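You operate a simulated robot arm through the tools that you are given. There is no shell and no other tool.

Carry out the task below with a simulated robot arm. There is one attempt and no reset: what you move stays moved.

JOB
Put things in order on the top of the steel table with the air box. At the end: the teal grease can stands where the white bearing block stood; the folded grey cloth is on the small white board; the white bearing block stands where the clear cup with the orange band stood; the clear cup with the orange band stands where the folded grey cloth stood; whatever was shut is shut again. Leave all else as you found it, and nothing knocked over.

It is judged by the outcome, as a careful person would: the job done as asked, and still so three seconds after it is handed in. It fails if anything else is knocked over, pushed out of place, dropped, spilled or broken. Flat cloth is picked up by pressing the open fingertips on it (5 to 10 N) and closing them slowly along it; thin cloth reads only 2 to 8 mm in the jaws.

ROBOT AND FRAMES
A 7-joint arm with a two-finger parallel gripper, fixed in place. Base frame: the origin is at the foot of the arm, x ahead of it, y to its left, z up; the work surface is at about z = 0. Units: mm, degrees, N and s.
With the tool pointing down near the work surface it reaches from about 220 to 580 mm from the base axis. Its first joint turns from -66.0 to 66.0 degrees. Payload 2.5 kg.
The TCP is the grasp point between the finger pads, 23 mm short of the fingertips. In the tool frame z runs along the fingers and y along their closing line. The gripper opens to 94 mm. The fingers are 38 mm wide and 10 mm thick; the gripper's body (54 by 96 mm) begins 39 mm behind the TCP.
Orientation is that of the tool frame in the base frame, as [roll, pitch, yaw] about the fixed x, y, z axes, in that order (R = Rz(yaw) Ry(pitch) Rx(roll)). With the fingers straight down and closing along the base's y, the tool's x points along the base's -x, its y along +y and its z along -z.

CONTROLS
- The arm moves only by the tool play_rows. Its argument "moves" is a list of rows, each an object (a shift or turn left out is 0, a gripper value left out holds the last) with "rotation": the turn, a rotation vector about the tool's x, y, z in degrees, a list of three; "linear": the shift along the tool's x, y, z in mm, a list of three; "hand": the finger opening in mm, from 0 to 94. In form: [{"rotation": [ax, ay, az], "linear": [tx, ty, tz], "hand": hand}, ...]. A call has 1 to 20 rows; each row is the pose to reach, as a shift and turn from the pose commanded when the call began, along the tool's axes at that moment. Each row takes 0.2 s and may step no farther than 50 mm and 8.6 degrees from the row before; otherwise, or with a gripper value out of range, the whole call is refused. A pose out of reach is approached as far as the arm can. The call stops where the force on the tool passes 40 N (or 10 N more than at its start, if that is more) or the arm is blocked; 0.2 s more then pass. Each finger travels about 108 mm/s and halts on what it meets, pressing with about 43 N; the grip force reading is that of the motor and also rises with nothing between the fingers. The clock runs only during rows and for 0.2 s after the last one: add rows that repeat a pose to give the fingers time. It gives the time, the measured TCP pose, the force on the tool (base axes), the opening and the grip force at its end, in the units of the frame above (readings bear some noise), with the torque about the TCP (base axes, N m) and any sound that the robot's microphone picked up.
- Cameras (640 x 400 px; columns grow to the right, rows downward): "scene" is fixed at [136.9, -429, 535.4]; the picture's right is [0.60, -0.80, 0.00], its down [-0.52, -0.39, -0.76] and it looks along [0.61, 0.46, -0.65] (base axes); focal length 284 px, centre (320, 200). "wrist" rides on the gripper at [86, 16, -74] in the tool frame; the picture's right is [-0.18, 0.98, 0.00], its down [-0.58, -0.11, -0.81] and it looks along [-0.79, -0.15, 0.59] (tool axes); focal length 243 px, centre (320, 200). There is no depth. A picture from a camera that has moved, and an enlarged one, comes with that camera's place and axes in the base frame and with its lens.
- snapshot(camera): a new picture of that camera. The clock stands still meanwhile.
- enlarge(camera, box): a new picture of the part [left, top, right, bottom] of that camera's present view, enlarged. The clock stands still meanwhile.
- hand_in(): hands the job in; it is judged then, once.

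Nothing tells you positions but the pictures and the camera data. Unless the task says otherwise, let go and move clear before handing in.

The tools are called after "Emit:" as a command line: name --argument value ..., lists and objects as JSON in quotes. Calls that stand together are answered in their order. play_rows: Moves the arm, as the interface text tells. Its arguments: {"type":"object","properties":{"moves":{"type":"array"}},"required":["moves"]} The other tools are called the same way: snapshot (camera) takes a picture; enlarge (camera, box) takes an enlarged picture of a part of a camera's view; hand_in () hands the job in.

At the start:

```text
time_s: 0.0
eef_pos: [446.9, -111.8, 283.3]
orientation: [180.0, -0.1, -179.9]
wrist_force: [0.6, -0.1, 0.3]
wrist_torque: [0.0, -0.01, 0.01]
gripper_width: 93.9
grip_force: 0.0
```

scene: 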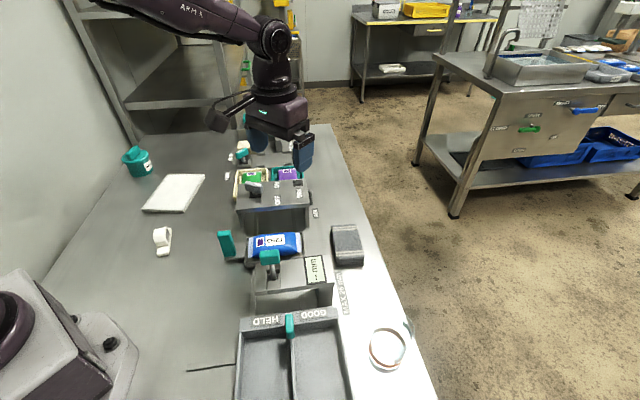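
wrist: 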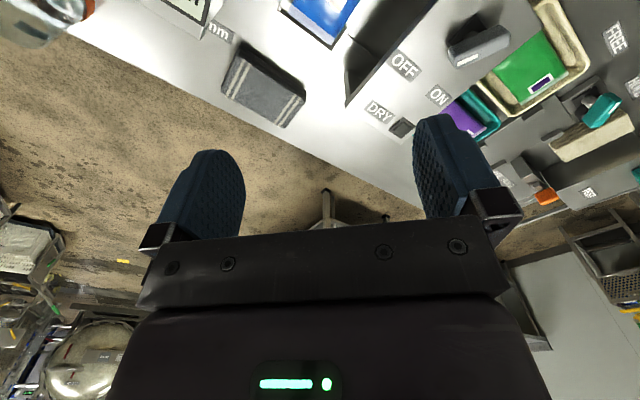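

I see a steel table with a teal can at the far left, a small white board, a white bearing block, a folded grey cloth, and a clear cup with an orange band at the near right, plus fixtures in the middle. I will look closer before moving anything.

Emit:
enlarge --camera "scene" --box '[100, 120, 260, 270]'

Emit:
enlarge --camera "scene" --box '[220, 130, 380, 230]'

Emit:
enlarge --camera "scene" --box '[200, 210, 380, 320]'

Emit:
enlarge --camera "scene" --box '[170, 290, 440, 400]'

```text
2.67 times, centred on (180, 195) of scene
camera zoom: at [136.9, -429.0, 535.4], right [0.6, -0.8, 0.0], down [-0.52, -0.39, -0.76], along [0.61, 0.46, -0.65], focal length 756 px, centre (693, 213)
```

zoom: 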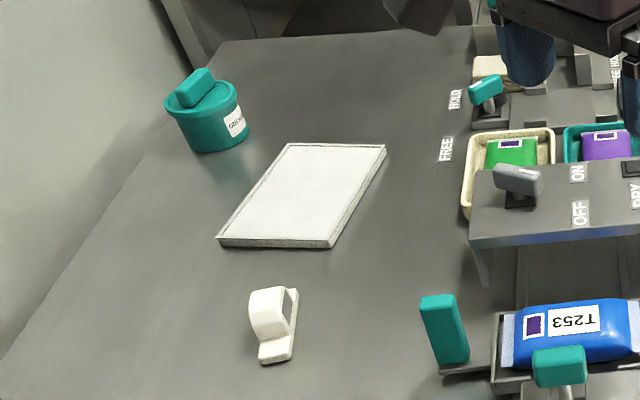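

```text
4.00 times, centred on (300, 180) of scene
camera zoom: at [136.9, -429.0, 535.4], right [0.6, -0.8, 0.0], down [-0.52, -0.39, -0.76], along [0.61, 0.46, -0.65], focal length 1134 px, centre (400, 280)
```

zoom: 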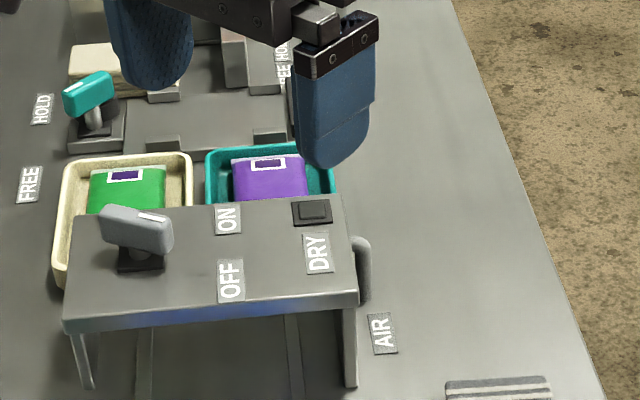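

```text
3.56 times, centred on (290, 265) of scene
camera zoom: at [136.9, -429.0, 535.4], right [0.6, -0.8, 0.0], down [-0.52, -0.39, -0.76], along [0.61, 0.46, -0.65], focal length 1008 px, centre (427, -31)
```

zoom: 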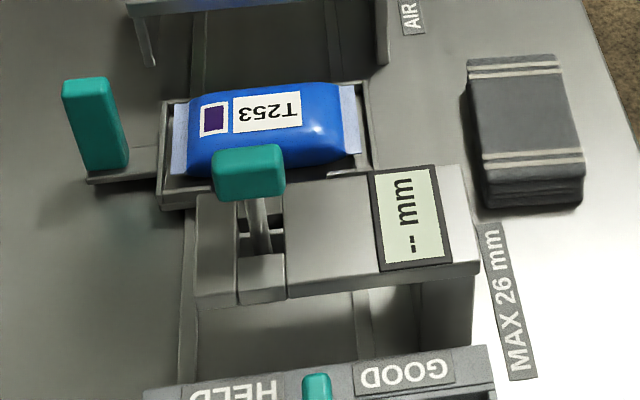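

```text
2.37 times, centred on (305, 345) of scene
camera zoom: at [136.9, -429.0, 535.4], right [0.6, -0.8, 0.0], down [-0.52, -0.39, -0.76], along [0.61, 0.46, -0.65], focal length 672 px, centre (356, -144)
```

zoom: 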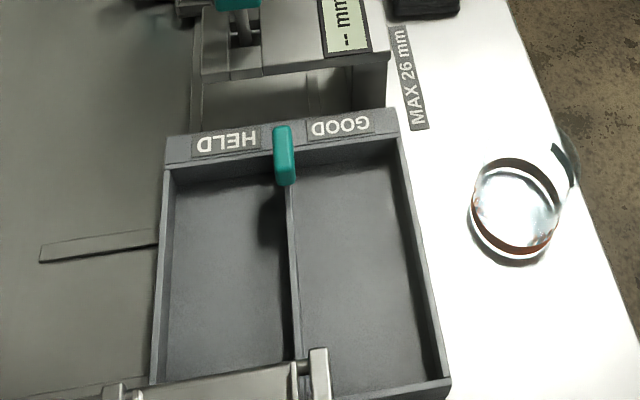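

The cloth seems to lie near (530, -212), the cup near (376, -400), the block near (264, 139), the board near (395, 301) and the can near (400, 507). I will raise nothing yet and only move above the cloth to get a close wrist view.

Emit:
play_rows --moves '[{"linear": [-13, -17, 14], "rotation": [0, 0, -7]}, {"linear": [-26, -34, 28], "rotation": [0, 0, -14]}, {"linear": [-39, -50, 42], "rotation": [0, 0, -21]}, {"linear": [-52, -67, 55], "rotation": [0, 0, -28]}, {"linear": [-65, -84, 69], "rotation": [0, 0, -35]}, {"linear": [-75, -98, 83], "rotation": [0, 0, -41]}, {"linear": [-75, -98, 83], "rotation": [0, 0, -41]}]'

Emit:
snapshot --camera "wrist"

Emit:
snapshot --camera "scene"

```text
time_s: 1.6
eef_pos: [521.1, -209.9, 199.5]
orientation: [-180.0, -0.1, -138.9]
wrist_force: [0.8, 0.1, -0.1]
wrist_torque: [0.0, 0.0, -0.01]
gripper_width: 94.1
grip_force: 0.0
```

```text
taken
camera wrist: at [445.2, -254.3, 274.7], right [-0.51, 0.86, 0.0], down [0.51, 0.3, 0.81], along [0.69, 0.41, -0.59], focal length 243 px, centre (320, 200)
```

wrist: 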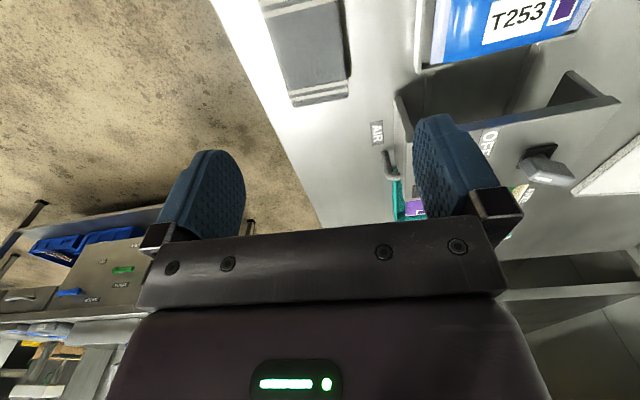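

```text
taken
```

scene: 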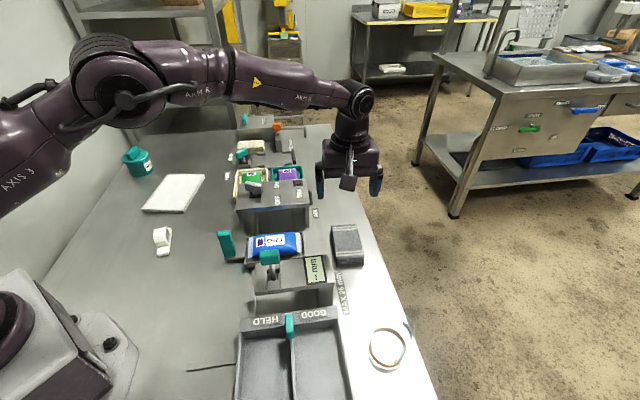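

The cloth shows at the top edge of the wrist view; I will enlarge it and then shift for a fuller view.

Emit:
enlarge --camera "wrist" --box '[220, 0, 420, 125]'

Emit:
enlarge --camera "scene" --box '[310, 210, 390, 280]'

Emit:
enlarge --camera "scene" --box '[340, 300, 440, 390]'

```text
3.20 times, centred on (320, 62) of wrist
camera zoom: at [445.2, -254.3, 274.7], right [-0.51, 0.86, 0.0], down [0.51, 0.3, 0.81], along [0.69, 0.41, -0.59], focal length 776 px, centre (320, 640)
```

zoom: 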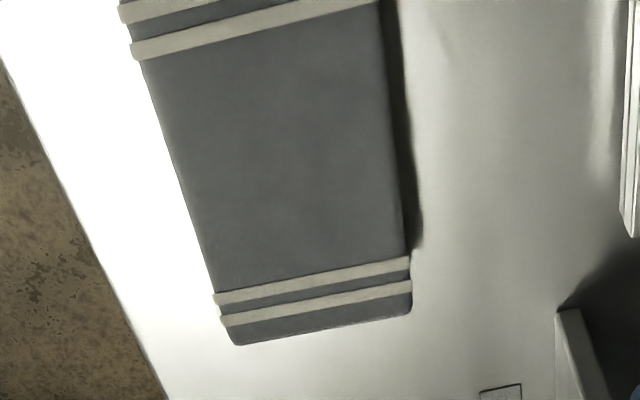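

```text
5.71 times, centred on (350, 245) of scene
camera zoom: at [136.9, -429.0, 535.4], right [0.6, -0.8, 0.0], down [-0.52, -0.39, -0.76], along [0.61, 0.46, -0.65], focal length 1620 px, centre (149, -57)
```

zoom: 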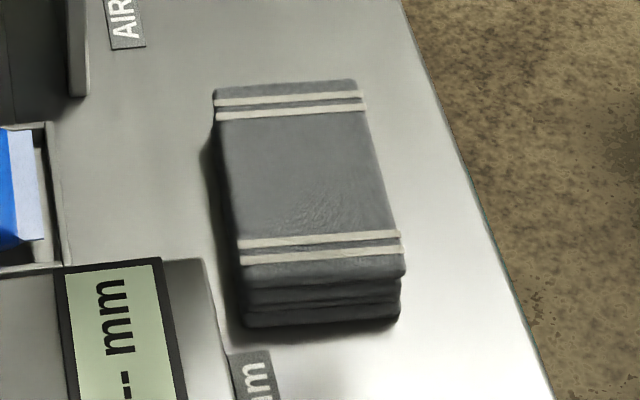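

```text
4.44 times, centred on (390, 345) of scene
camera zoom: at [136.9, -429.0, 535.4], right [0.6, -0.8, 0.0], down [-0.52, -0.39, -0.76], along [0.61, 0.46, -0.65], focal length 1260 px, centre (9, -444)
```

zoom: 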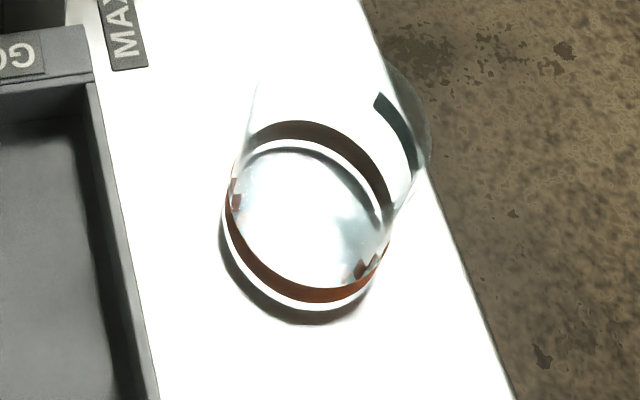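

The cloth is a thick folded stack (about 112 x 62 x 24 mm) centred near (532, -212), with its long side at about 41 degrees, which matches the present yaw. I will lower partway over it and check the alignment.

Emit:
play_rows --moves '[{"linear": [-3, -9, 25]}, {"linear": [-3, -9, 50]}, {"linear": [-3, -9, 75]}, {"linear": [-3, -9, 100]}, {"linear": [-3, -9, 100]}]'

Emit:
snapshot --camera "wrist"

Emit:
enlarge --camera "scene" --box '[290, 170, 420, 270]'

```text
time_s: 2.8
eef_pos: [529.0, -212.2, 99.6]
orientation: [179.9, 0.1, -139.1]
wrist_force: [-0.1, -0.3, 0.4]
wrist_torque: [0.02, -0.03, 0.0]
gripper_width: 93.9
grip_force: 0.1
```

```text
taken
camera wrist: at [453.3, -257.1, 174.7], right [-0.51, 0.86, 0.0], down [0.51, 0.3, 0.81], along [0.7, 0.41, -0.59], focal length 243 px, centre (320, 200)
```

wrist: 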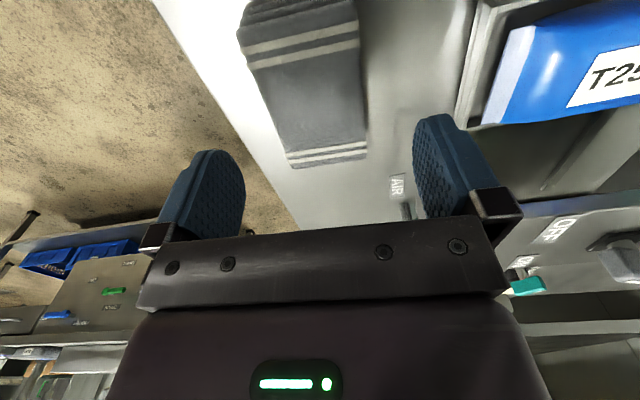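

```text
4.00 times, centred on (355, 220) of scene
camera zoom: at [136.9, -429.0, 535.4], right [0.6, -0.8, 0.0], down [-0.52, -0.39, -0.76], along [0.61, 0.46, -0.65], focal length 1134 px, centre (180, 120)
```

zoom: 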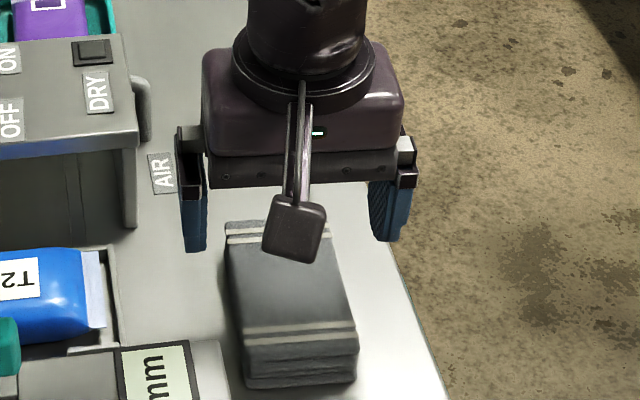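

The fingers straddle the cloth, with the TCP about 4 mm off its centre line. I will shift by that, lower until the tips are about 4 mm above the table, and look before closing.

Emit:
play_rows --moves '[{"linear": [0, -4, 15]}, {"linear": [0, -4, 30]}, {"linear": [0, -4, 45]}, {"linear": [0, -4, 58]}, {"linear": [0, -4, 66]}, {"linear": [0, -4, 72]}, {"linear": [0, -4, 72]}]'

Emit:
snapshot --camera "wrist"

Emit:
enlarge --camera "scene" --box '[290, 190, 420, 290]'

```text
time_s: 4.4
eef_pos: [532.6, -217.7, 28.9]
orientation: [-180.0, 0.1, -139.0]
wrist_force: [-0.1, 0.1, -0.2]
wrist_torque: [-0.01, -0.01, 0.0]
gripper_width: 94.0
grip_force: 0.1
```

```text
taken
camera wrist: at [457.4, -261.9, 104.1], right [-0.51, 0.86, 0.0], down [0.51, 0.3, 0.81], along [0.7, 0.41, -0.59], focal length 243 px, centre (320, 200)
```

wrist: 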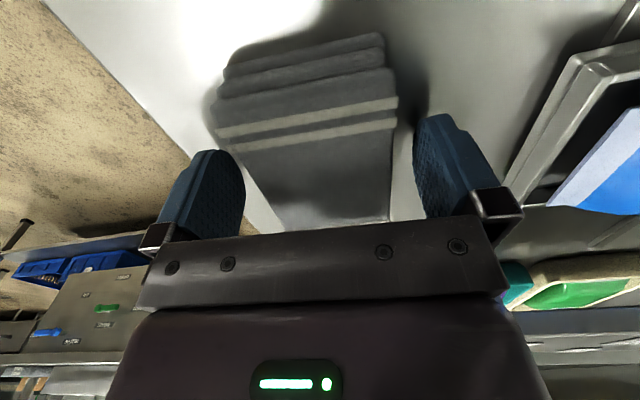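

```text
4.00 times, centred on (355, 240) of scene
camera zoom: at [136.9, -429.0, 535.4], right [0.6, -0.8, 0.0], down [-0.52, -0.39, -0.76], along [0.61, 0.46, -0.65], focal length 1134 px, centre (180, 40)
```

zoom: 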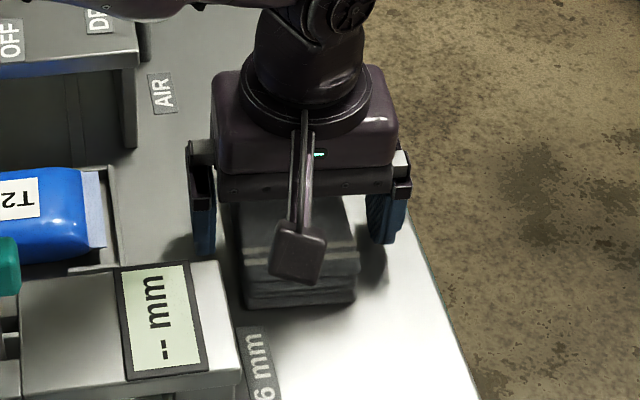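

The fingers stand on both sides of the cloth, clear of the gauge. I will close slowly and read the opening and grip force.

Emit:
play_rows --moves '[{"hand": 84}, {"hand": 76}, {"hand": 70}, {"hand": 66}, {"hand": 62}, {"hand": 58}, {"hand": 55}, {"hand": 55}]'

Emit:
snapshot --camera "wrist"

```text
time_s: 6.2
eef_pos: [534.5, -218.3, 29.3]
orientation: [180.0, 0.0, -139.1]
wrist_force: [0.3, -0.2, 0.2]
wrist_torque: [0.02, 0.02, -0.03]
gripper_width: 64.2
grip_force: 43.0
```

```text
taken
camera wrist: at [457.3, -261.9, 104.2], right [-0.51, 0.86, 0.0], down [0.51, 0.3, 0.81], along [0.7, 0.41, -0.59], focal length 243 px, centre (320, 200)
```

wrist: 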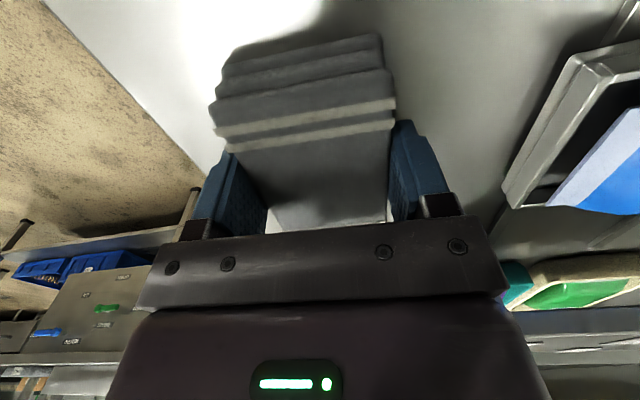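

The grip holds on the cloth at 64 mm. I will lift it a little and check that it comes along.

Emit:
play_rows --moves '[{"linear": [0, 0, -8]}, {"linear": [0, 0, -20]}, {"linear": [0, 0, -35]}, {"linear": [0, 0, -55]}, {"linear": [0, 0, -80]}, {"linear": [0, 0, -80]}]'

Emit:
snapshot --camera "wrist"

Emit:
enlarge --camera "scene" --box '[290, 170, 420, 270]'

```text
time_s: 7.6
eef_pos: [532.7, -217.4, 107.9]
orientation: [-180.0, 0.0, -139.0]
wrist_force: [-0.3, 0.6, -0.7]
wrist_torque: [-0.01, 0.0, 0.01]
gripper_width: 63.9
grip_force: 42.8
```

```text
taken
camera wrist: at [456.5, -261.2, 183.6], right [-0.51, 0.86, 0.0], down [0.51, 0.3, 0.81], along [0.7, 0.41, -0.59], focal length 243 px, centre (320, 200)
```

wrist: 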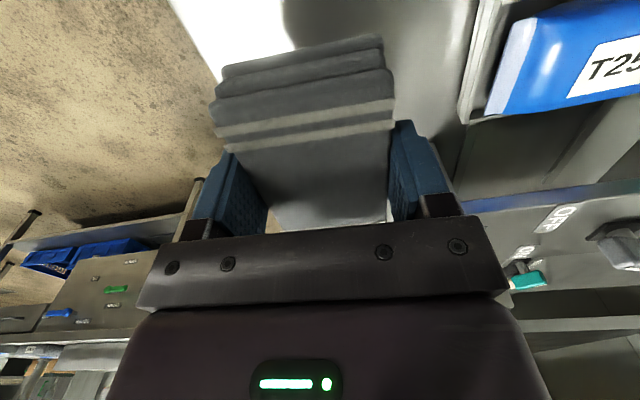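

```text
4.00 times, centred on (355, 220) of scene
camera zoom: at [136.9, -429.0, 535.4], right [0.6, -0.8, 0.0], down [-0.52, -0.39, -0.76], along [0.61, 0.46, -0.65], focal length 1134 px, centre (180, 120)
```

zoom: 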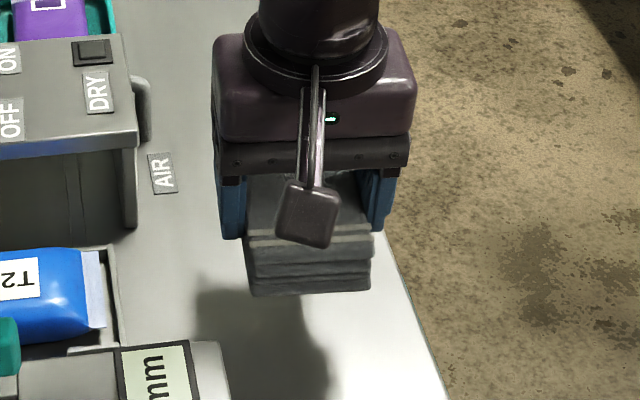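

The cloth is securely held and lifted. I will raise it well above the fixtures and carry it to above the white board.

Emit:
play_rows --moves '[{"linear": [0, 0, -45]}, {"linear": [0, 0, -90]}, {"linear": [0, 0, -131]}, {"linear": [-10, 19, -131]}, {"linear": [-25, 50, -131], "rotation": [0, 0, 1]}, {"linear": [-43, 85, -131], "rotation": [0, 0, 1]}, {"linear": [-61, 121, -131], "rotation": [0, 0, 2]}, {"linear": [-79, 157, -131], "rotation": [0, 0, 2]}, {"linear": [-97, 193, -131], "rotation": [0, 0, 3]}, {"linear": [-115, 229, -131], "rotation": [0, 0, 3]}, {"linear": [-133, 265, -131], "rotation": [0, 0, 4]}, {"linear": [-151, 300, -131], "rotation": [0, 0, 4]}, {"linear": [-169, 335, -131], "rotation": [0, 0, 5]}, {"linear": [-187, 370, -131], "rotation": [0, 0, 5]}, {"linear": [-205, 405, -131], "rotation": [0, 0, 6]}, {"linear": [-222, 439, -131], "rotation": [0, 0, 6]}, {"linear": [-235, 465, -131], "rotation": [0, 0, 6]}, {"linear": [-243, 481, -131], "rotation": [0, 0, 6]}, {"linear": [-243, 481, -131], "rotation": [0, 0, 6]}]'

Emit:
snapshot --camera "wrist"

Emit:
snapshot --camera "scene"

```text
time_s: 11.6
eef_pos: [401.6, 307.2, 240.6]
orientation: [180.0, 0.0, -145.0]
wrist_force: [-0.1, -0.2, -0.8]
wrist_torque: [-0.01, -0.03, -0.02]
gripper_width: 64.0
grip_force: 42.4
```

```text
taken
camera wrist: at [321.1, 270.8, 315.6], right [-0.41, 0.91, 0.0], down [0.54, 0.24, 0.81], along [0.73, 0.33, -0.59], focal length 243 px, centre (320, 200)
```

wrist: 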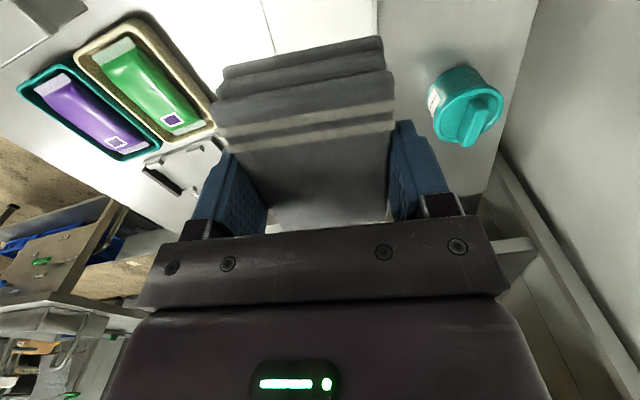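

```text
taken
```

scene: 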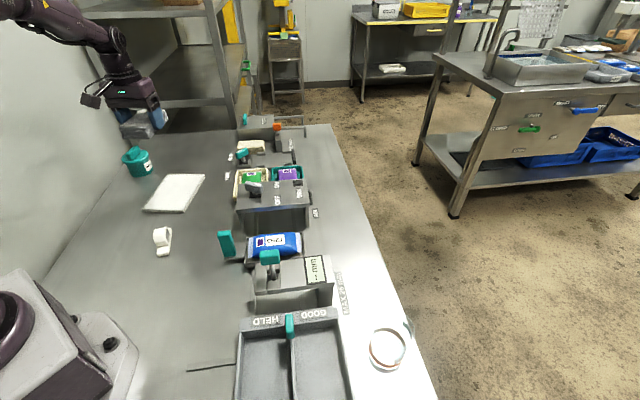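

The cloth is now above the board region and the can shows in the wrist view. I will enlarge the board in the scene view to get its exact place and thickness.

Emit:
enlarge --camera "scene" --box '[128, 160, 218, 220]'

Emit:
enlarge --camera "scene" --box '[100, 120, 180, 180]'

Emit:
enlarge --camera "wrist" --box '[400, 40, 540, 160]'

Emit:
enlarge --camera "scene" --box '[130, 215, 200, 265]'

```text
6.67 times, centred on (173, 190) of scene
camera zoom: at [136.9, -429.0, 535.4], right [0.6, -0.8, 0.0], down [-0.52, -0.39, -0.76], along [0.61, 0.46, -0.65], focal length 1890 px, centre (1300, 267)
```

zoom: 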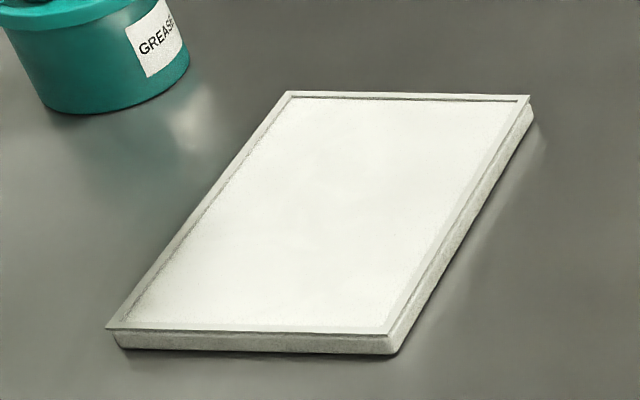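

```text
6.67 times, centred on (140, 150) of scene
camera zoom: at [136.9, -429.0, 535.4], right [0.6, -0.8, 0.0], down [-0.52, -0.39, -0.76], along [0.61, 0.46, -0.65], focal length 1890 px, centre (1520, 533)
```

zoom: 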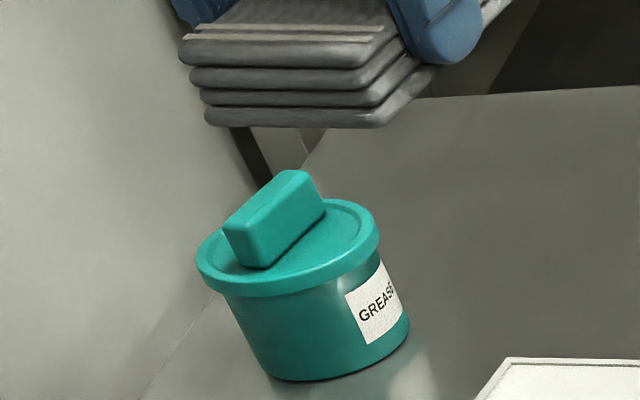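

```text
3.33 times, centred on (470, 100) of wrist
camera zoom: at [321.1, 270.8, 315.6], right [-0.41, 0.91, 0.0], down [0.54, 0.24, 0.81], along [0.73, 0.33, -0.59], focal length 809 px, centre (-180, 533)
```

zoom: 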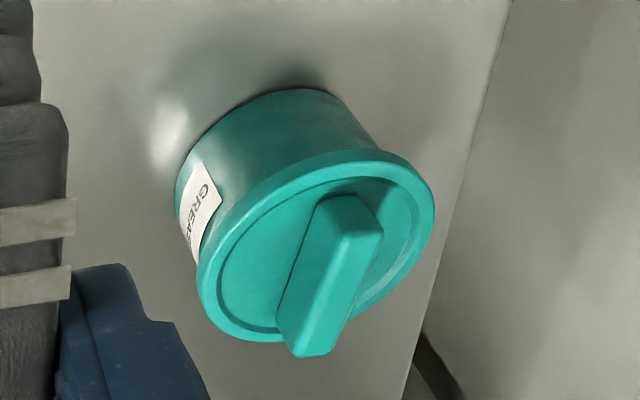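

```text
8.00 times, centred on (165, 240) of scene
camera zoom: at [136.9, -429.0, 535.4], right [0.6, -0.8, 0.0], down [-0.52, -0.39, -0.76], along [0.61, 0.46, -0.65], focal length 2268 px, centre (1560, -120)
```

zoom: 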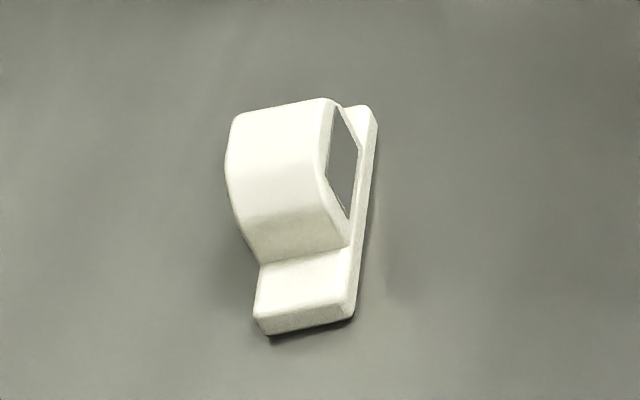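

The board is centred at about (405, 308), at 35 degrees and about 10 mm thick, and the cloth is aligned over it. I will lower it to just above the board.

Emit:
play_rows --moves '[{"linear": [0, 0, 30]}, {"linear": [0, 0, 70]}, {"linear": [0, 0, 110]}, {"linear": [0, 0, 145]}, {"linear": [0, 0, 170]}, {"linear": [0, 0, 185]}, {"linear": [0, 0, 190]}, {"linear": [0, 0, 190]}]'

Emit:
enlarge --camera "scene" --box '[100, 140, 230, 225]'

Emit:
snapshot --camera "wrist"

```text
time_s: 13.4
eef_pos: [399.4, 301.9, 47.6]
orientation: [-180.0, 0.0, -144.9]
wrist_force: [-0.5, -0.7, -0.6]
wrist_torque: [-0.01, 0.01, 0.0]
gripper_width: 64.2
grip_force: 43.8
```

```text
4.71 times, centred on (165, 182) of scene
camera zoom: at [136.9, -429.0, 535.4], right [0.6, -0.8, 0.0], down [-0.52, -0.39, -0.76], along [0.61, 0.46, -0.65], focal length 1334 px, centre (1049, 282)
```

zoom: 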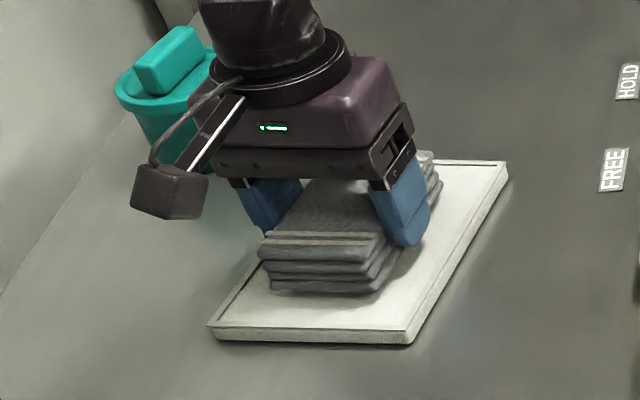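

```text
taken
camera wrist: at [320.2, 265.7, 122.6], right [-0.41, 0.91, 0.0], down [0.54, 0.24, 0.81], along [0.73, 0.33, -0.59], focal length 243 px, centre (320, 200)
```

wrist: 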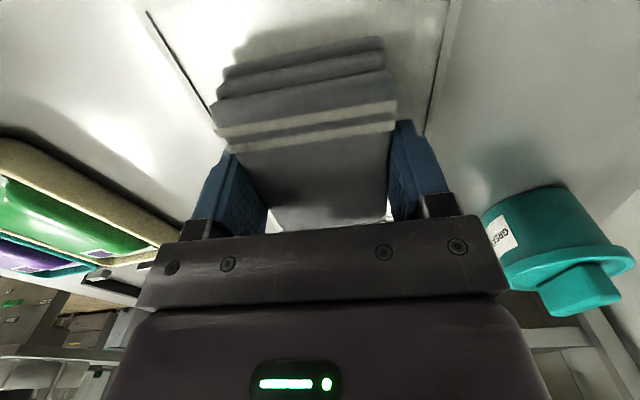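

The cloth hangs evenly over the board, about 8 mm above it. I will lower it gently and watch the force.

Emit:
play_rows --moves '[{"linear": [-1, 1.5, 2]}, {"linear": [-1.5, 2.5, 4]}, {"linear": [-1.5, 2.5, 5]}, {"linear": [-1.5, 2.5, 5]}]'

Emit:
enlarge --camera "scene" --box '[140, 170, 220, 220]'

```text
time_s: 14.4
eef_pos: [400.4, 307.9, 42.9]
orientation: [179.9, 0.1, -145.0]
wrist_force: [0.5, -0.5, -1.7]
wrist_torque: [-0.05, 0.01, -0.01]
gripper_width: 64.2
grip_force: 43.0
```

```text
8.00 times, centred on (180, 195) of scene
camera zoom: at [136.9, -429.0, 535.4], right [0.6, -0.8, 0.0], down [-0.52, -0.39, -0.76], along [0.61, 0.46, -0.65], focal length 2268 px, centre (1440, 240)
```

zoom: 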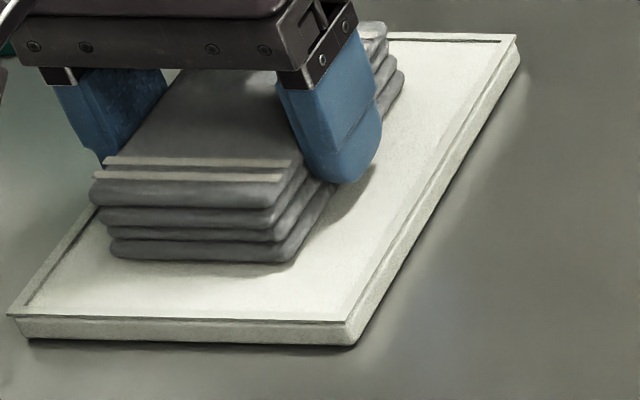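

The cloth bottom is nearly on the board. I will go down another few millimetres in small steps.

Emit:
play_rows --moves '[{"linear": [0, 0, 1]}, {"linear": [0, 0, 2]}, {"linear": [0, 0, 2]}]'

Emit:
enlarge --camera "scene" --box '[140, 170, 220, 220]'

```text
time_s: 15.2
eef_pos: [398.8, 308.7, 41.8]
orientation: [180.0, 0.1, -145.0]
wrist_force: [0.2, 0.1, 0.6]
wrist_torque: [0.01, 0.0, 0.0]
gripper_width: 63.7
grip_force: 43.3
```

```text
8.00 times, centred on (180, 195) of scene
camera zoom: at [136.9, -429.0, 535.4], right [0.6, -0.8, 0.0], down [-0.52, -0.39, -0.76], along [0.61, 0.46, -0.65], focal length 2268 px, centre (1440, 240)
```

zoom: 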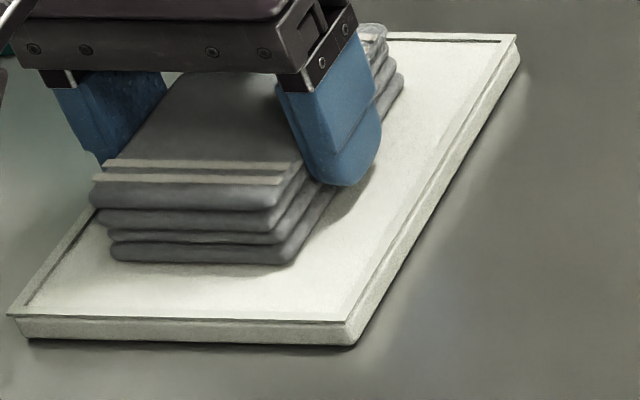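

There is little or no contact yet; I will continue by 1 mm steps.

Emit:
play_rows --moves '[{"linear": [0, 0, 1]}, {"linear": [0, 0, 1]}]'

Emit:
play_rows --moves '[{"linear": [0, 0, 1]}, {"linear": [0, 0, 1]}]'

Emit:
enlarge --camera "scene" --box '[140, 170, 220, 220]'

```text
time_s: 15.8
eef_pos: [399.0, 307.9, 41.3]
orientation: [-180.0, 0.0, -145.0]
wrist_force: [-0.5, -1.0, 0.1]
wrist_torque: [0.04, -0.03, 0.05]
gripper_width: 63.8
grip_force: 43.2
```

```text
time_s: 16.4
eef_pos: [401.0, 308.3, 41.9]
orientation: [180.0, 0.1, -144.9]
wrist_force: [-1.4, -3.5, 8.1]
wrist_torque: [-0.05, 0.03, 0.02]
gripper_width: 64.2
grip_force: 42.6
```

```text
8.00 times, centred on (180, 195) of scene
camera zoom: at [136.9, -429.0, 535.4], right [0.6, -0.8, 0.0], down [-0.52, -0.39, -0.76], along [0.61, 0.46, -0.65], focal length 2268 px, centre (1440, 240)
```

zoom: 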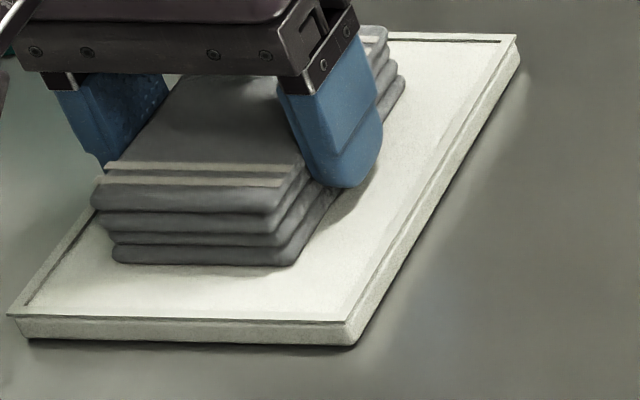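

Contact is clear now at about 8 N, so the cloth rests on the board. I will open the fingers slowly and then rise straight up.

Emit:
play_rows --moves '[{"hand": 68}, {"hand": 76}, {"hand": 86}, {"hand": 94}, {"hand": 94}]'

Emit:
play_rows --moves '[{"linear": [0, 0, -15]}, {"linear": [0, 0, -40]}, {"linear": [0, 0, -80]}, {"linear": [0, 0, -120]}, {"linear": [0, 0, -160]}, {"linear": [0, 0, -200]}, {"linear": [0, 0, -220]}]'

Emit:
snapshot --camera "wrist"

Emit:
enlarge --camera "scene" --box '[100, 120, 240, 220]'

```text
time_s: 17.6
eef_pos: [399.3, 308.0, 40.8]
orientation: [180.0, 0.0, -145.0]
wrist_force: [0.3, -0.6, 0.7]
wrist_torque: [0.02, -0.01, 0.01]
gripper_width: 94.0
grip_force: 0.0
```

```text
time_s: 19.2
eef_pos: [400.8, 306.6, 259.1]
orientation: [-180.0, 0.0, -145.0]
wrist_force: [0.2, -0.3, -0.4]
wrist_torque: [0.0, 0.0, 0.0]
gripper_width: 93.9
grip_force: 0.2
```

```text
taken
camera wrist: at [320.1, 269.8, 334.3], right [-0.41, 0.91, 0.0], down [0.54, 0.24, 0.81], along [0.73, 0.33, -0.59], focal length 243 px, centre (320, 200)
```

wrist: 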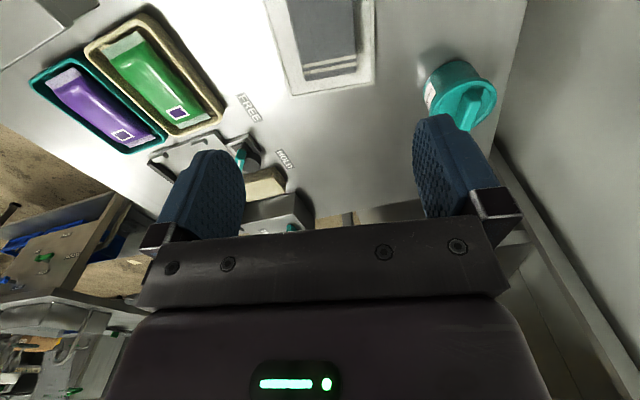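

```text
4.00 times, centred on (170, 170) of scene
camera zoom: at [136.9, -429.0, 535.4], right [0.6, -0.8, 0.0], down [-0.52, -0.39, -0.76], along [0.61, 0.46, -0.65], focal length 1134 px, centre (920, 320)
```

zoom: 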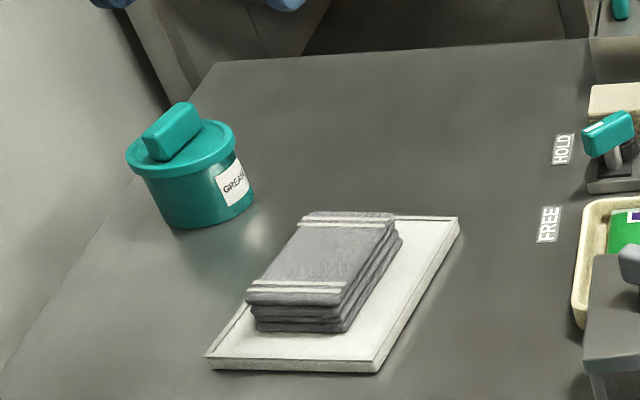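

The cloth rests flat in the middle of the board. Next I will swing the empty gripper, high above the fixtures, to where I can view the clear cup near (376, -398).

Emit:
play_rows --moves '[{"linear": [13, -14, 0], "rotation": [0, 0, 2]}, {"linear": [39, -41, 0], "rotation": [0, 0, 7]}, {"linear": [65, -68, 0], "rotation": [0, 0, 12]}, {"linear": [92, -97, 0], "rotation": [0, 0, 17]}, {"linear": [120, -126, 0], "rotation": [0, 0, 22]}, {"linear": [148, -156, 0], "rotation": [0, 0, 27]}, {"linear": [176, -186, 0], "rotation": [0, 0, 32]}, {"linear": [204, -215, 0], "rotation": [0, 0, 37]}, {"linear": [232, -245, 0], "rotation": [0, 0, 42]}, {"linear": [260, -274, 0], "rotation": [0, 0, 47]}, {"linear": [288, -304, 0], "rotation": [0, 0, 52]}, {"linear": [316, -333, 0], "rotation": [0, 0, 57]}, {"linear": [344, -363, 0], "rotation": [0, 0, 62]}, {"linear": [372, -392, 10], "rotation": [0, 0, 67]}, {"linear": [398, -420, 20], "rotation": [0, 0, 72]}, {"linear": [420, -443, 32], "rotation": [0, 0, 77]}, {"linear": [434, -458, 46], "rotation": [0, 0, 80]}, {"linear": [439, -463, 59], "rotation": [0, 0, 81.6]}, {"linear": [439, -463, 59], "rotation": [0, 0, 81.6]}]'

Emit:
snapshot --camera "wrist"

Emit:
snapshot --camera "scene"

```text
time_s: 23.2
eef_pos: [306.1, -323.0, 200.8]
orientation: [-180.0, 0.1, 133.3]
wrist_force: [-0.1, -0.2, -1.2]
wrist_torque: [0.0, -0.05, -0.01]
gripper_width: 94.1
grip_force: 0.1
```

```text
taken
camera wrist: at [258.6, -249.3, 276.3], right [0.84, 0.54, 0.0], down [0.32, -0.5, 0.81], along [0.44, -0.68, -0.59], focal length 243 px, centre (320, 200)
```

wrist: 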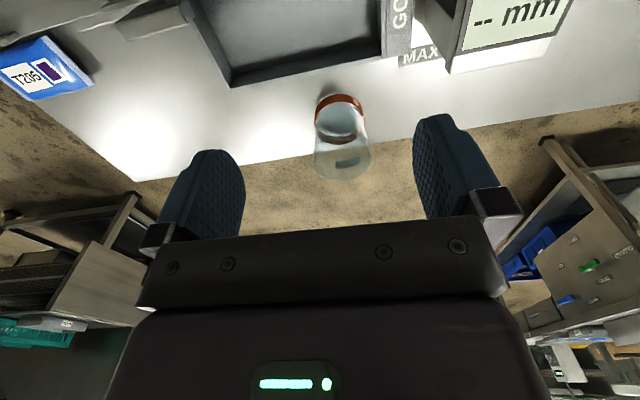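

```text
taken
```

scene: 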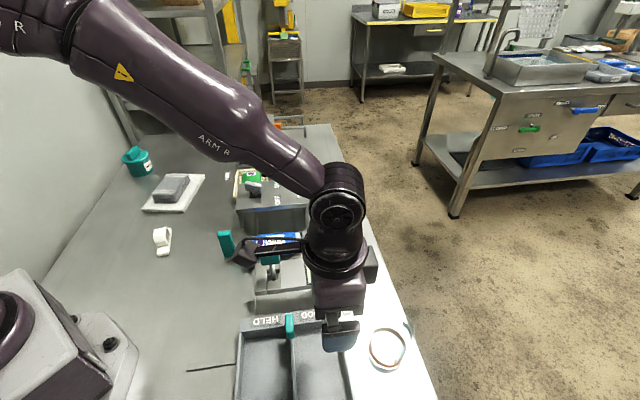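

Emit:
enlarge --camera "wrist" --box '[270, 70, 410, 195]'

Emit:
enlarge --camera "scene" --box '[345, 305, 435, 385]'

```text
3.20 times, centred on (340, 132) of wrist
camera zoom: at [258.6, -249.3, 276.3], right [0.84, 0.54, 0.0], down [0.32, -0.5, 0.81], along [0.44, -0.68, -0.59], focal length 776 px, centre (256, 416)
```

zoom: 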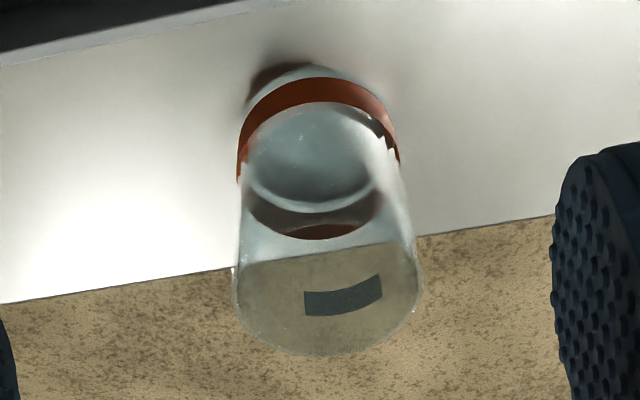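

```text
5.00 times, centred on (390, 345) of scene
camera zoom: at [136.9, -429.0, 535.4], right [0.6, -0.8, 0.0], down [-0.52, -0.39, -0.76], along [0.61, 0.46, -0.65], focal length 1417 px, centre (-30, -525)
```

zoom: 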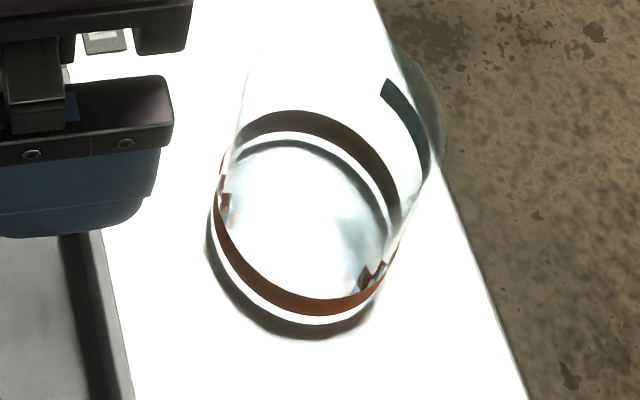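

The cup is a clear tumbler of about 64 mm diameter and 90 mm height, near (377, -395). I will move above it at a safe height and check the centring before lowering.

Emit:
play_rows --moves '[{"linear": [-25, 1, 0]}, {"linear": [-60, 2, 0]}, {"linear": [-90, 2.5, 10]}, {"linear": [-100, 2.6, 25]}, {"linear": [-100, 2.6, 40]}, {"linear": [-100, 2.6, 40]}]'

Emit:
snapshot --camera "wrist"

Emit:
enlarge --camera "scene" --box '[320, 260, 450, 385]'

```text
time_s: 24.6
eef_pos: [378.2, -395.5, 163.4]
orientation: [-180.0, 0.0, 133.4]
wrist_force: [-0.2, -0.4, -0.6]
wrist_torque: [0.01, 0.0, 0.01]
gripper_width: 94.1
grip_force: 0.1
```

```text
taken
camera wrist: at [331.4, -321.2, 238.6], right [0.84, 0.54, 0.0], down [0.32, -0.5, 0.81], along [0.44, -0.68, -0.59], focal length 243 px, centre (320, 200)
```

wrist: 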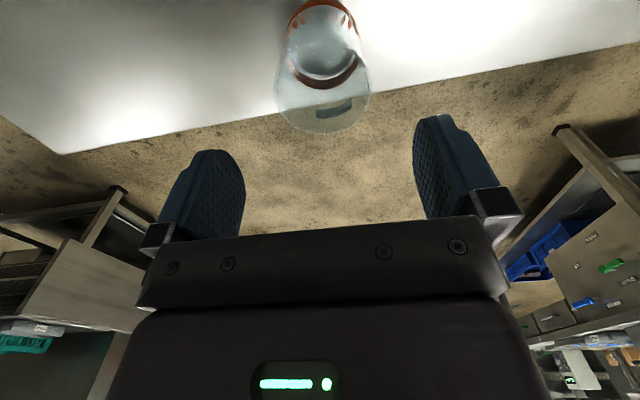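

```text
3.20 times, centred on (385, 322) of scene
camera zoom: at [136.9, -429.0, 535.4], right [0.6, -0.8, 0.0], down [-0.52, -0.39, -0.76], along [0.61, 0.46, -0.65], focal length 907 px, centre (112, -192)
```

zoom: 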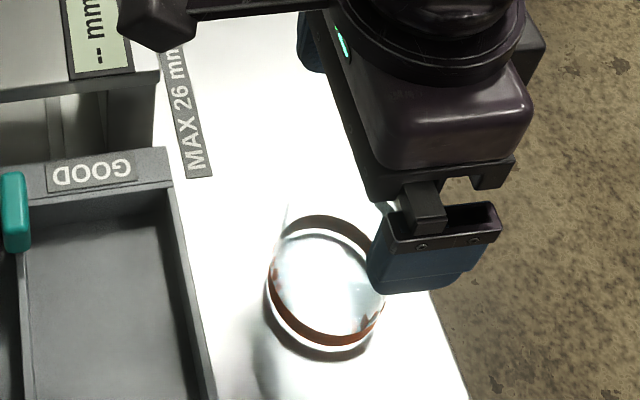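

The cup's rim is centred between the fingers in the wrist view. I will go down to where the tips are just at rim height and check again.

Emit:
play_rows --moves '[{"linear": [0, 0, 12]}, {"linear": [0, 0, 25]}, {"linear": [0, 0, 38]}, {"linear": [0, 0, 45]}, {"linear": [0, 0, 45]}]'

Emit:
snapshot --camera "wrist"

Emit:
enlarge --camera "scene" --box '[330, 270, 450, 385]'

```text
time_s: 25.8
eef_pos: [376.1, -393.9, 115.4]
orientation: [180.0, 0.0, 133.4]
wrist_force: [0.1, 0.5, 0.4]
wrist_torque: [0.02, 0.01, 0.02]
gripper_width: 94.1
grip_force: 0.1
```

```text
taken
camera wrist: at [328.4, -319.2, 191.1], right [0.84, 0.54, 0.0], down [0.32, -0.5, 0.81], along [0.44, -0.68, -0.59], focal length 243 px, centre (320, 200)
```

wrist: 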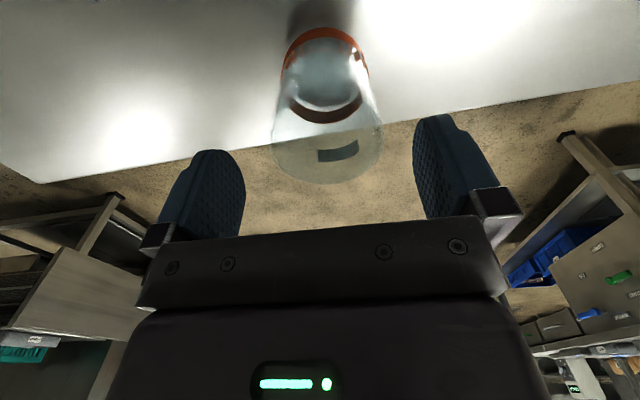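

```text
3.48 times, centred on (390, 328) of scene
camera zoom: at [136.9, -429.0, 535.4], right [0.6, -0.8, 0.0], down [-0.52, -0.39, -0.76], along [0.61, 0.46, -0.65], focal length 986 px, centre (76, -244)
```

zoom: 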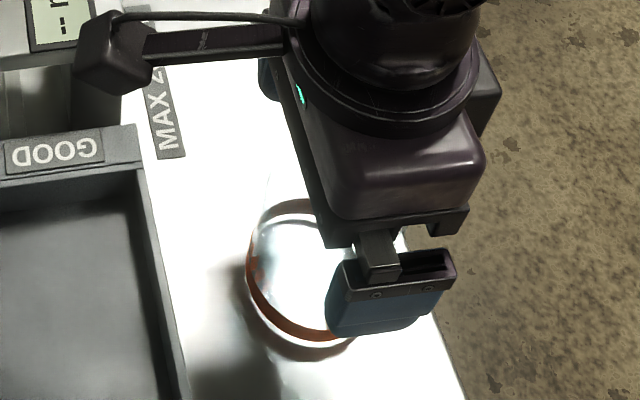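

The cup sits about 4 mm toward one finger, so I will shift by that and lower until the pads are around its upper half, with the palm still above the rim.

Emit:
play_rows --moves '[{"linear": [0, 4, 0]}, {"linear": [0, 4, 12]}, {"linear": [0, 4, 25]}, {"linear": [0, 4, 38]}, {"linear": [0, 4, 48]}, {"linear": [0, 4, 48]}]'

Emit:
snapshot --camera "wrist"

Emit:
enlarge --camera "scene" --box '[330, 270, 450, 385]'

```text
time_s: 27.2
eef_pos: [378.5, -390.0, 68.4]
orientation: [-179.9, 0.0, 133.4]
wrist_force: [0.2, 0.5, 0.3]
wrist_torque: [-0.02, 0.0, -0.02]
gripper_width: 93.9
grip_force: 0.0
```

```text
taken
camera wrist: at [330.6, -316.9, 143.2], right [0.84, 0.54, 0.0], down [0.32, -0.5, 0.81], along [0.44, -0.68, -0.59], focal length 243 px, centre (320, 200)
```

wrist: 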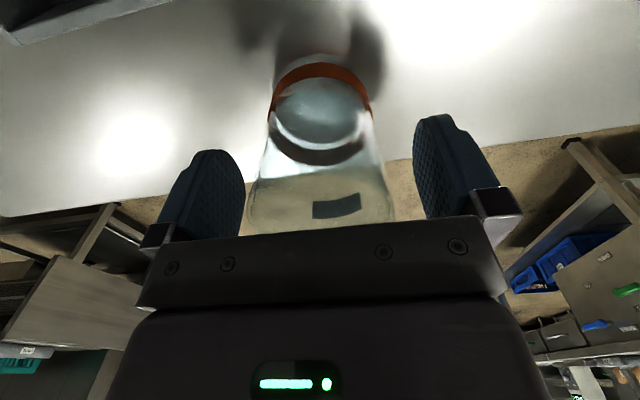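

```text
3.48 times, centred on (390, 328) of scene
camera zoom: at [136.9, -429.0, 535.4], right [0.6, -0.8, 0.0], down [-0.52, -0.39, -0.76], along [0.61, 0.46, -0.65], focal length 986 px, centre (76, -244)
```

zoom: 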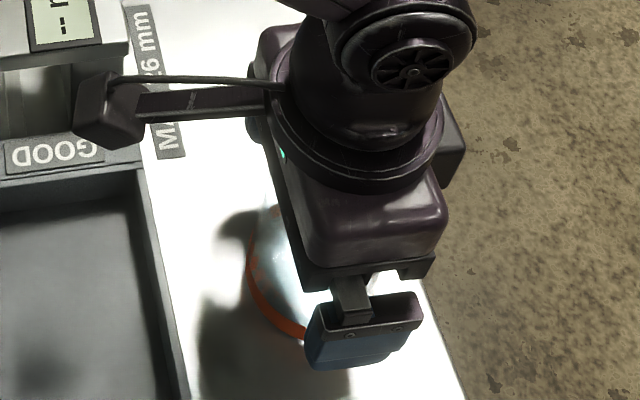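

The cup is centred between the pads with clearance to the palm. I will close slowly on it.

Emit:
play_rows --moves '[{"hand": 84}, {"hand": 76}, {"hand": 70}, {"hand": 66}, {"hand": 63}, {"hand": 60}, {"hand": 57}, {"hand": 57}]'

Emit:
snapshot --camera "wrist"

```text
time_s: 29.0
eef_pos: [378.3, -392.0, 68.1]
orientation: [180.0, -0.1, 133.4]
wrist_force: [0.6, -0.5, -0.1]
wrist_torque: [-0.01, -0.05, -0.02]
gripper_width: 64.4
grip_force: 43.1
```

```text
taken
camera wrist: at [330.7, -316.8, 143.4], right [0.84, 0.54, 0.0], down [0.32, -0.5, 0.81], along [0.44, -0.68, -0.59], focal length 243 px, centre (320, 200)
```

wrist: 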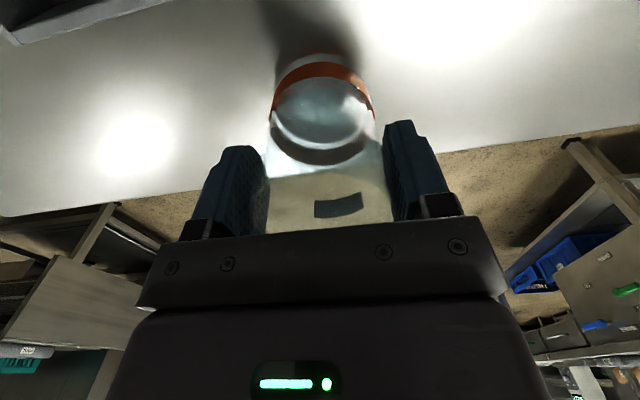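

The cup is gripped at 64 mm. Before lifting, I will enlarge the view to fix where exactly it stands relative to the fingers.

Emit:
enlarge --camera "wrist" --box '[230, 30, 420, 240]'

Emit:
enlarge --camera "scene" --box '[350, 310, 430, 380]'

```text
1.90 times, centred on (325, 135) of wrist
camera zoom: at [330.7, -316.8, 143.4], right [0.84, 0.54, 0.0], down [0.32, -0.5, 0.81], along [0.44, -0.68, -0.59], focal length 462 px, centre (310, 324)
```

zoom: 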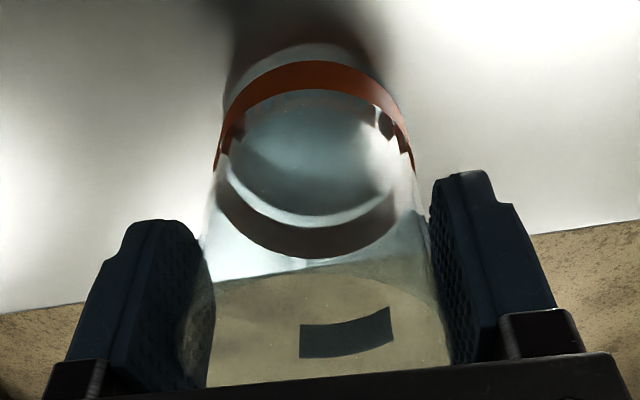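

```text
5.71 times, centred on (390, 345) of scene
camera zoom: at [136.9, -429.0, 535.4], right [0.6, -0.8, 0.0], down [-0.52, -0.39, -0.76], along [0.61, 0.46, -0.65], focal length 1620 px, centre (-80, -629)
```

zoom: 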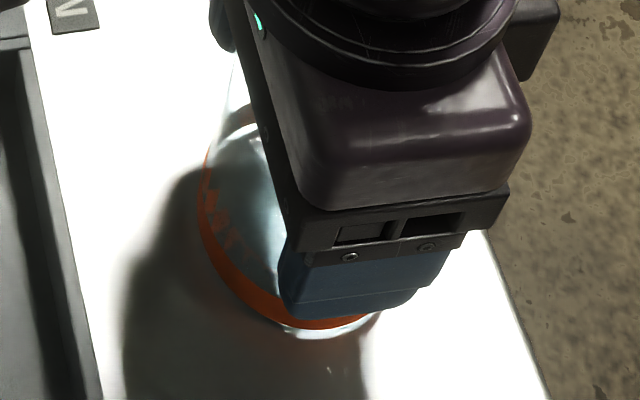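

The cup is well held, with its centre about 5 mm beyond the TCP, so it stood near (379, -396). I will lift it straight up gently.

Emit:
play_rows --moves '[{"linear": [0, 0, -5]}, {"linear": [0, 0, -12]}, {"linear": [0, 0, -22]}, {"linear": [0, 0, -35]}, {"linear": [0, 0, -50]}, {"linear": [0, 0, -70]}, {"linear": [0, 0, -90]}, {"linear": [0, 0, -105]}, {"linear": [0, 0, -110]}, {"linear": [0, 0, -110]}]'

Emit:
snapshot --camera "wrist"

Emit:
snapshot --camera "scene"

```text
time_s: 31.2
eef_pos: [380.8, -392.0, 177.6]
orientation: [180.0, 0.0, 133.4]
wrist_force: [0.0, 0.0, 0.1]
wrist_torque: [-0.01, -0.03, -0.01]
gripper_width: 64.3
grip_force: 43.4
```

```text
taken
camera wrist: at [332.5, -318.0, 252.6], right [0.84, 0.54, 0.0], down [0.32, -0.5, 0.81], along [0.44, -0.68, -0.59], focal length 243 px, centre (320, 200)
```

wrist: 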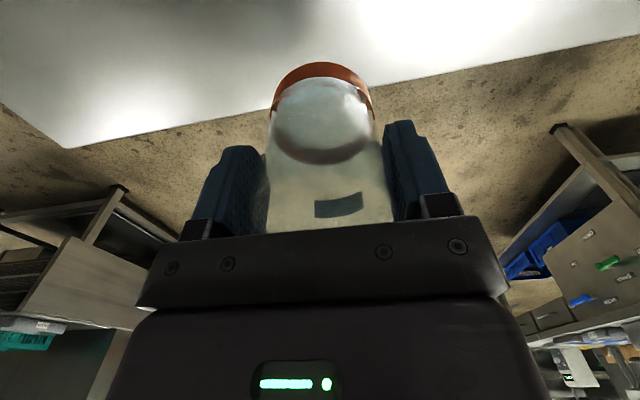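

```text
taken
```

scene: 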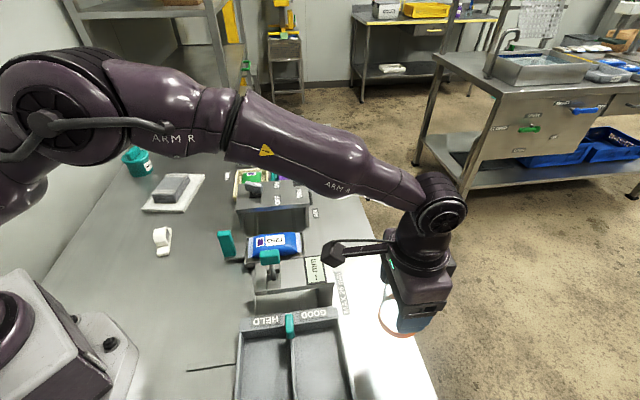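

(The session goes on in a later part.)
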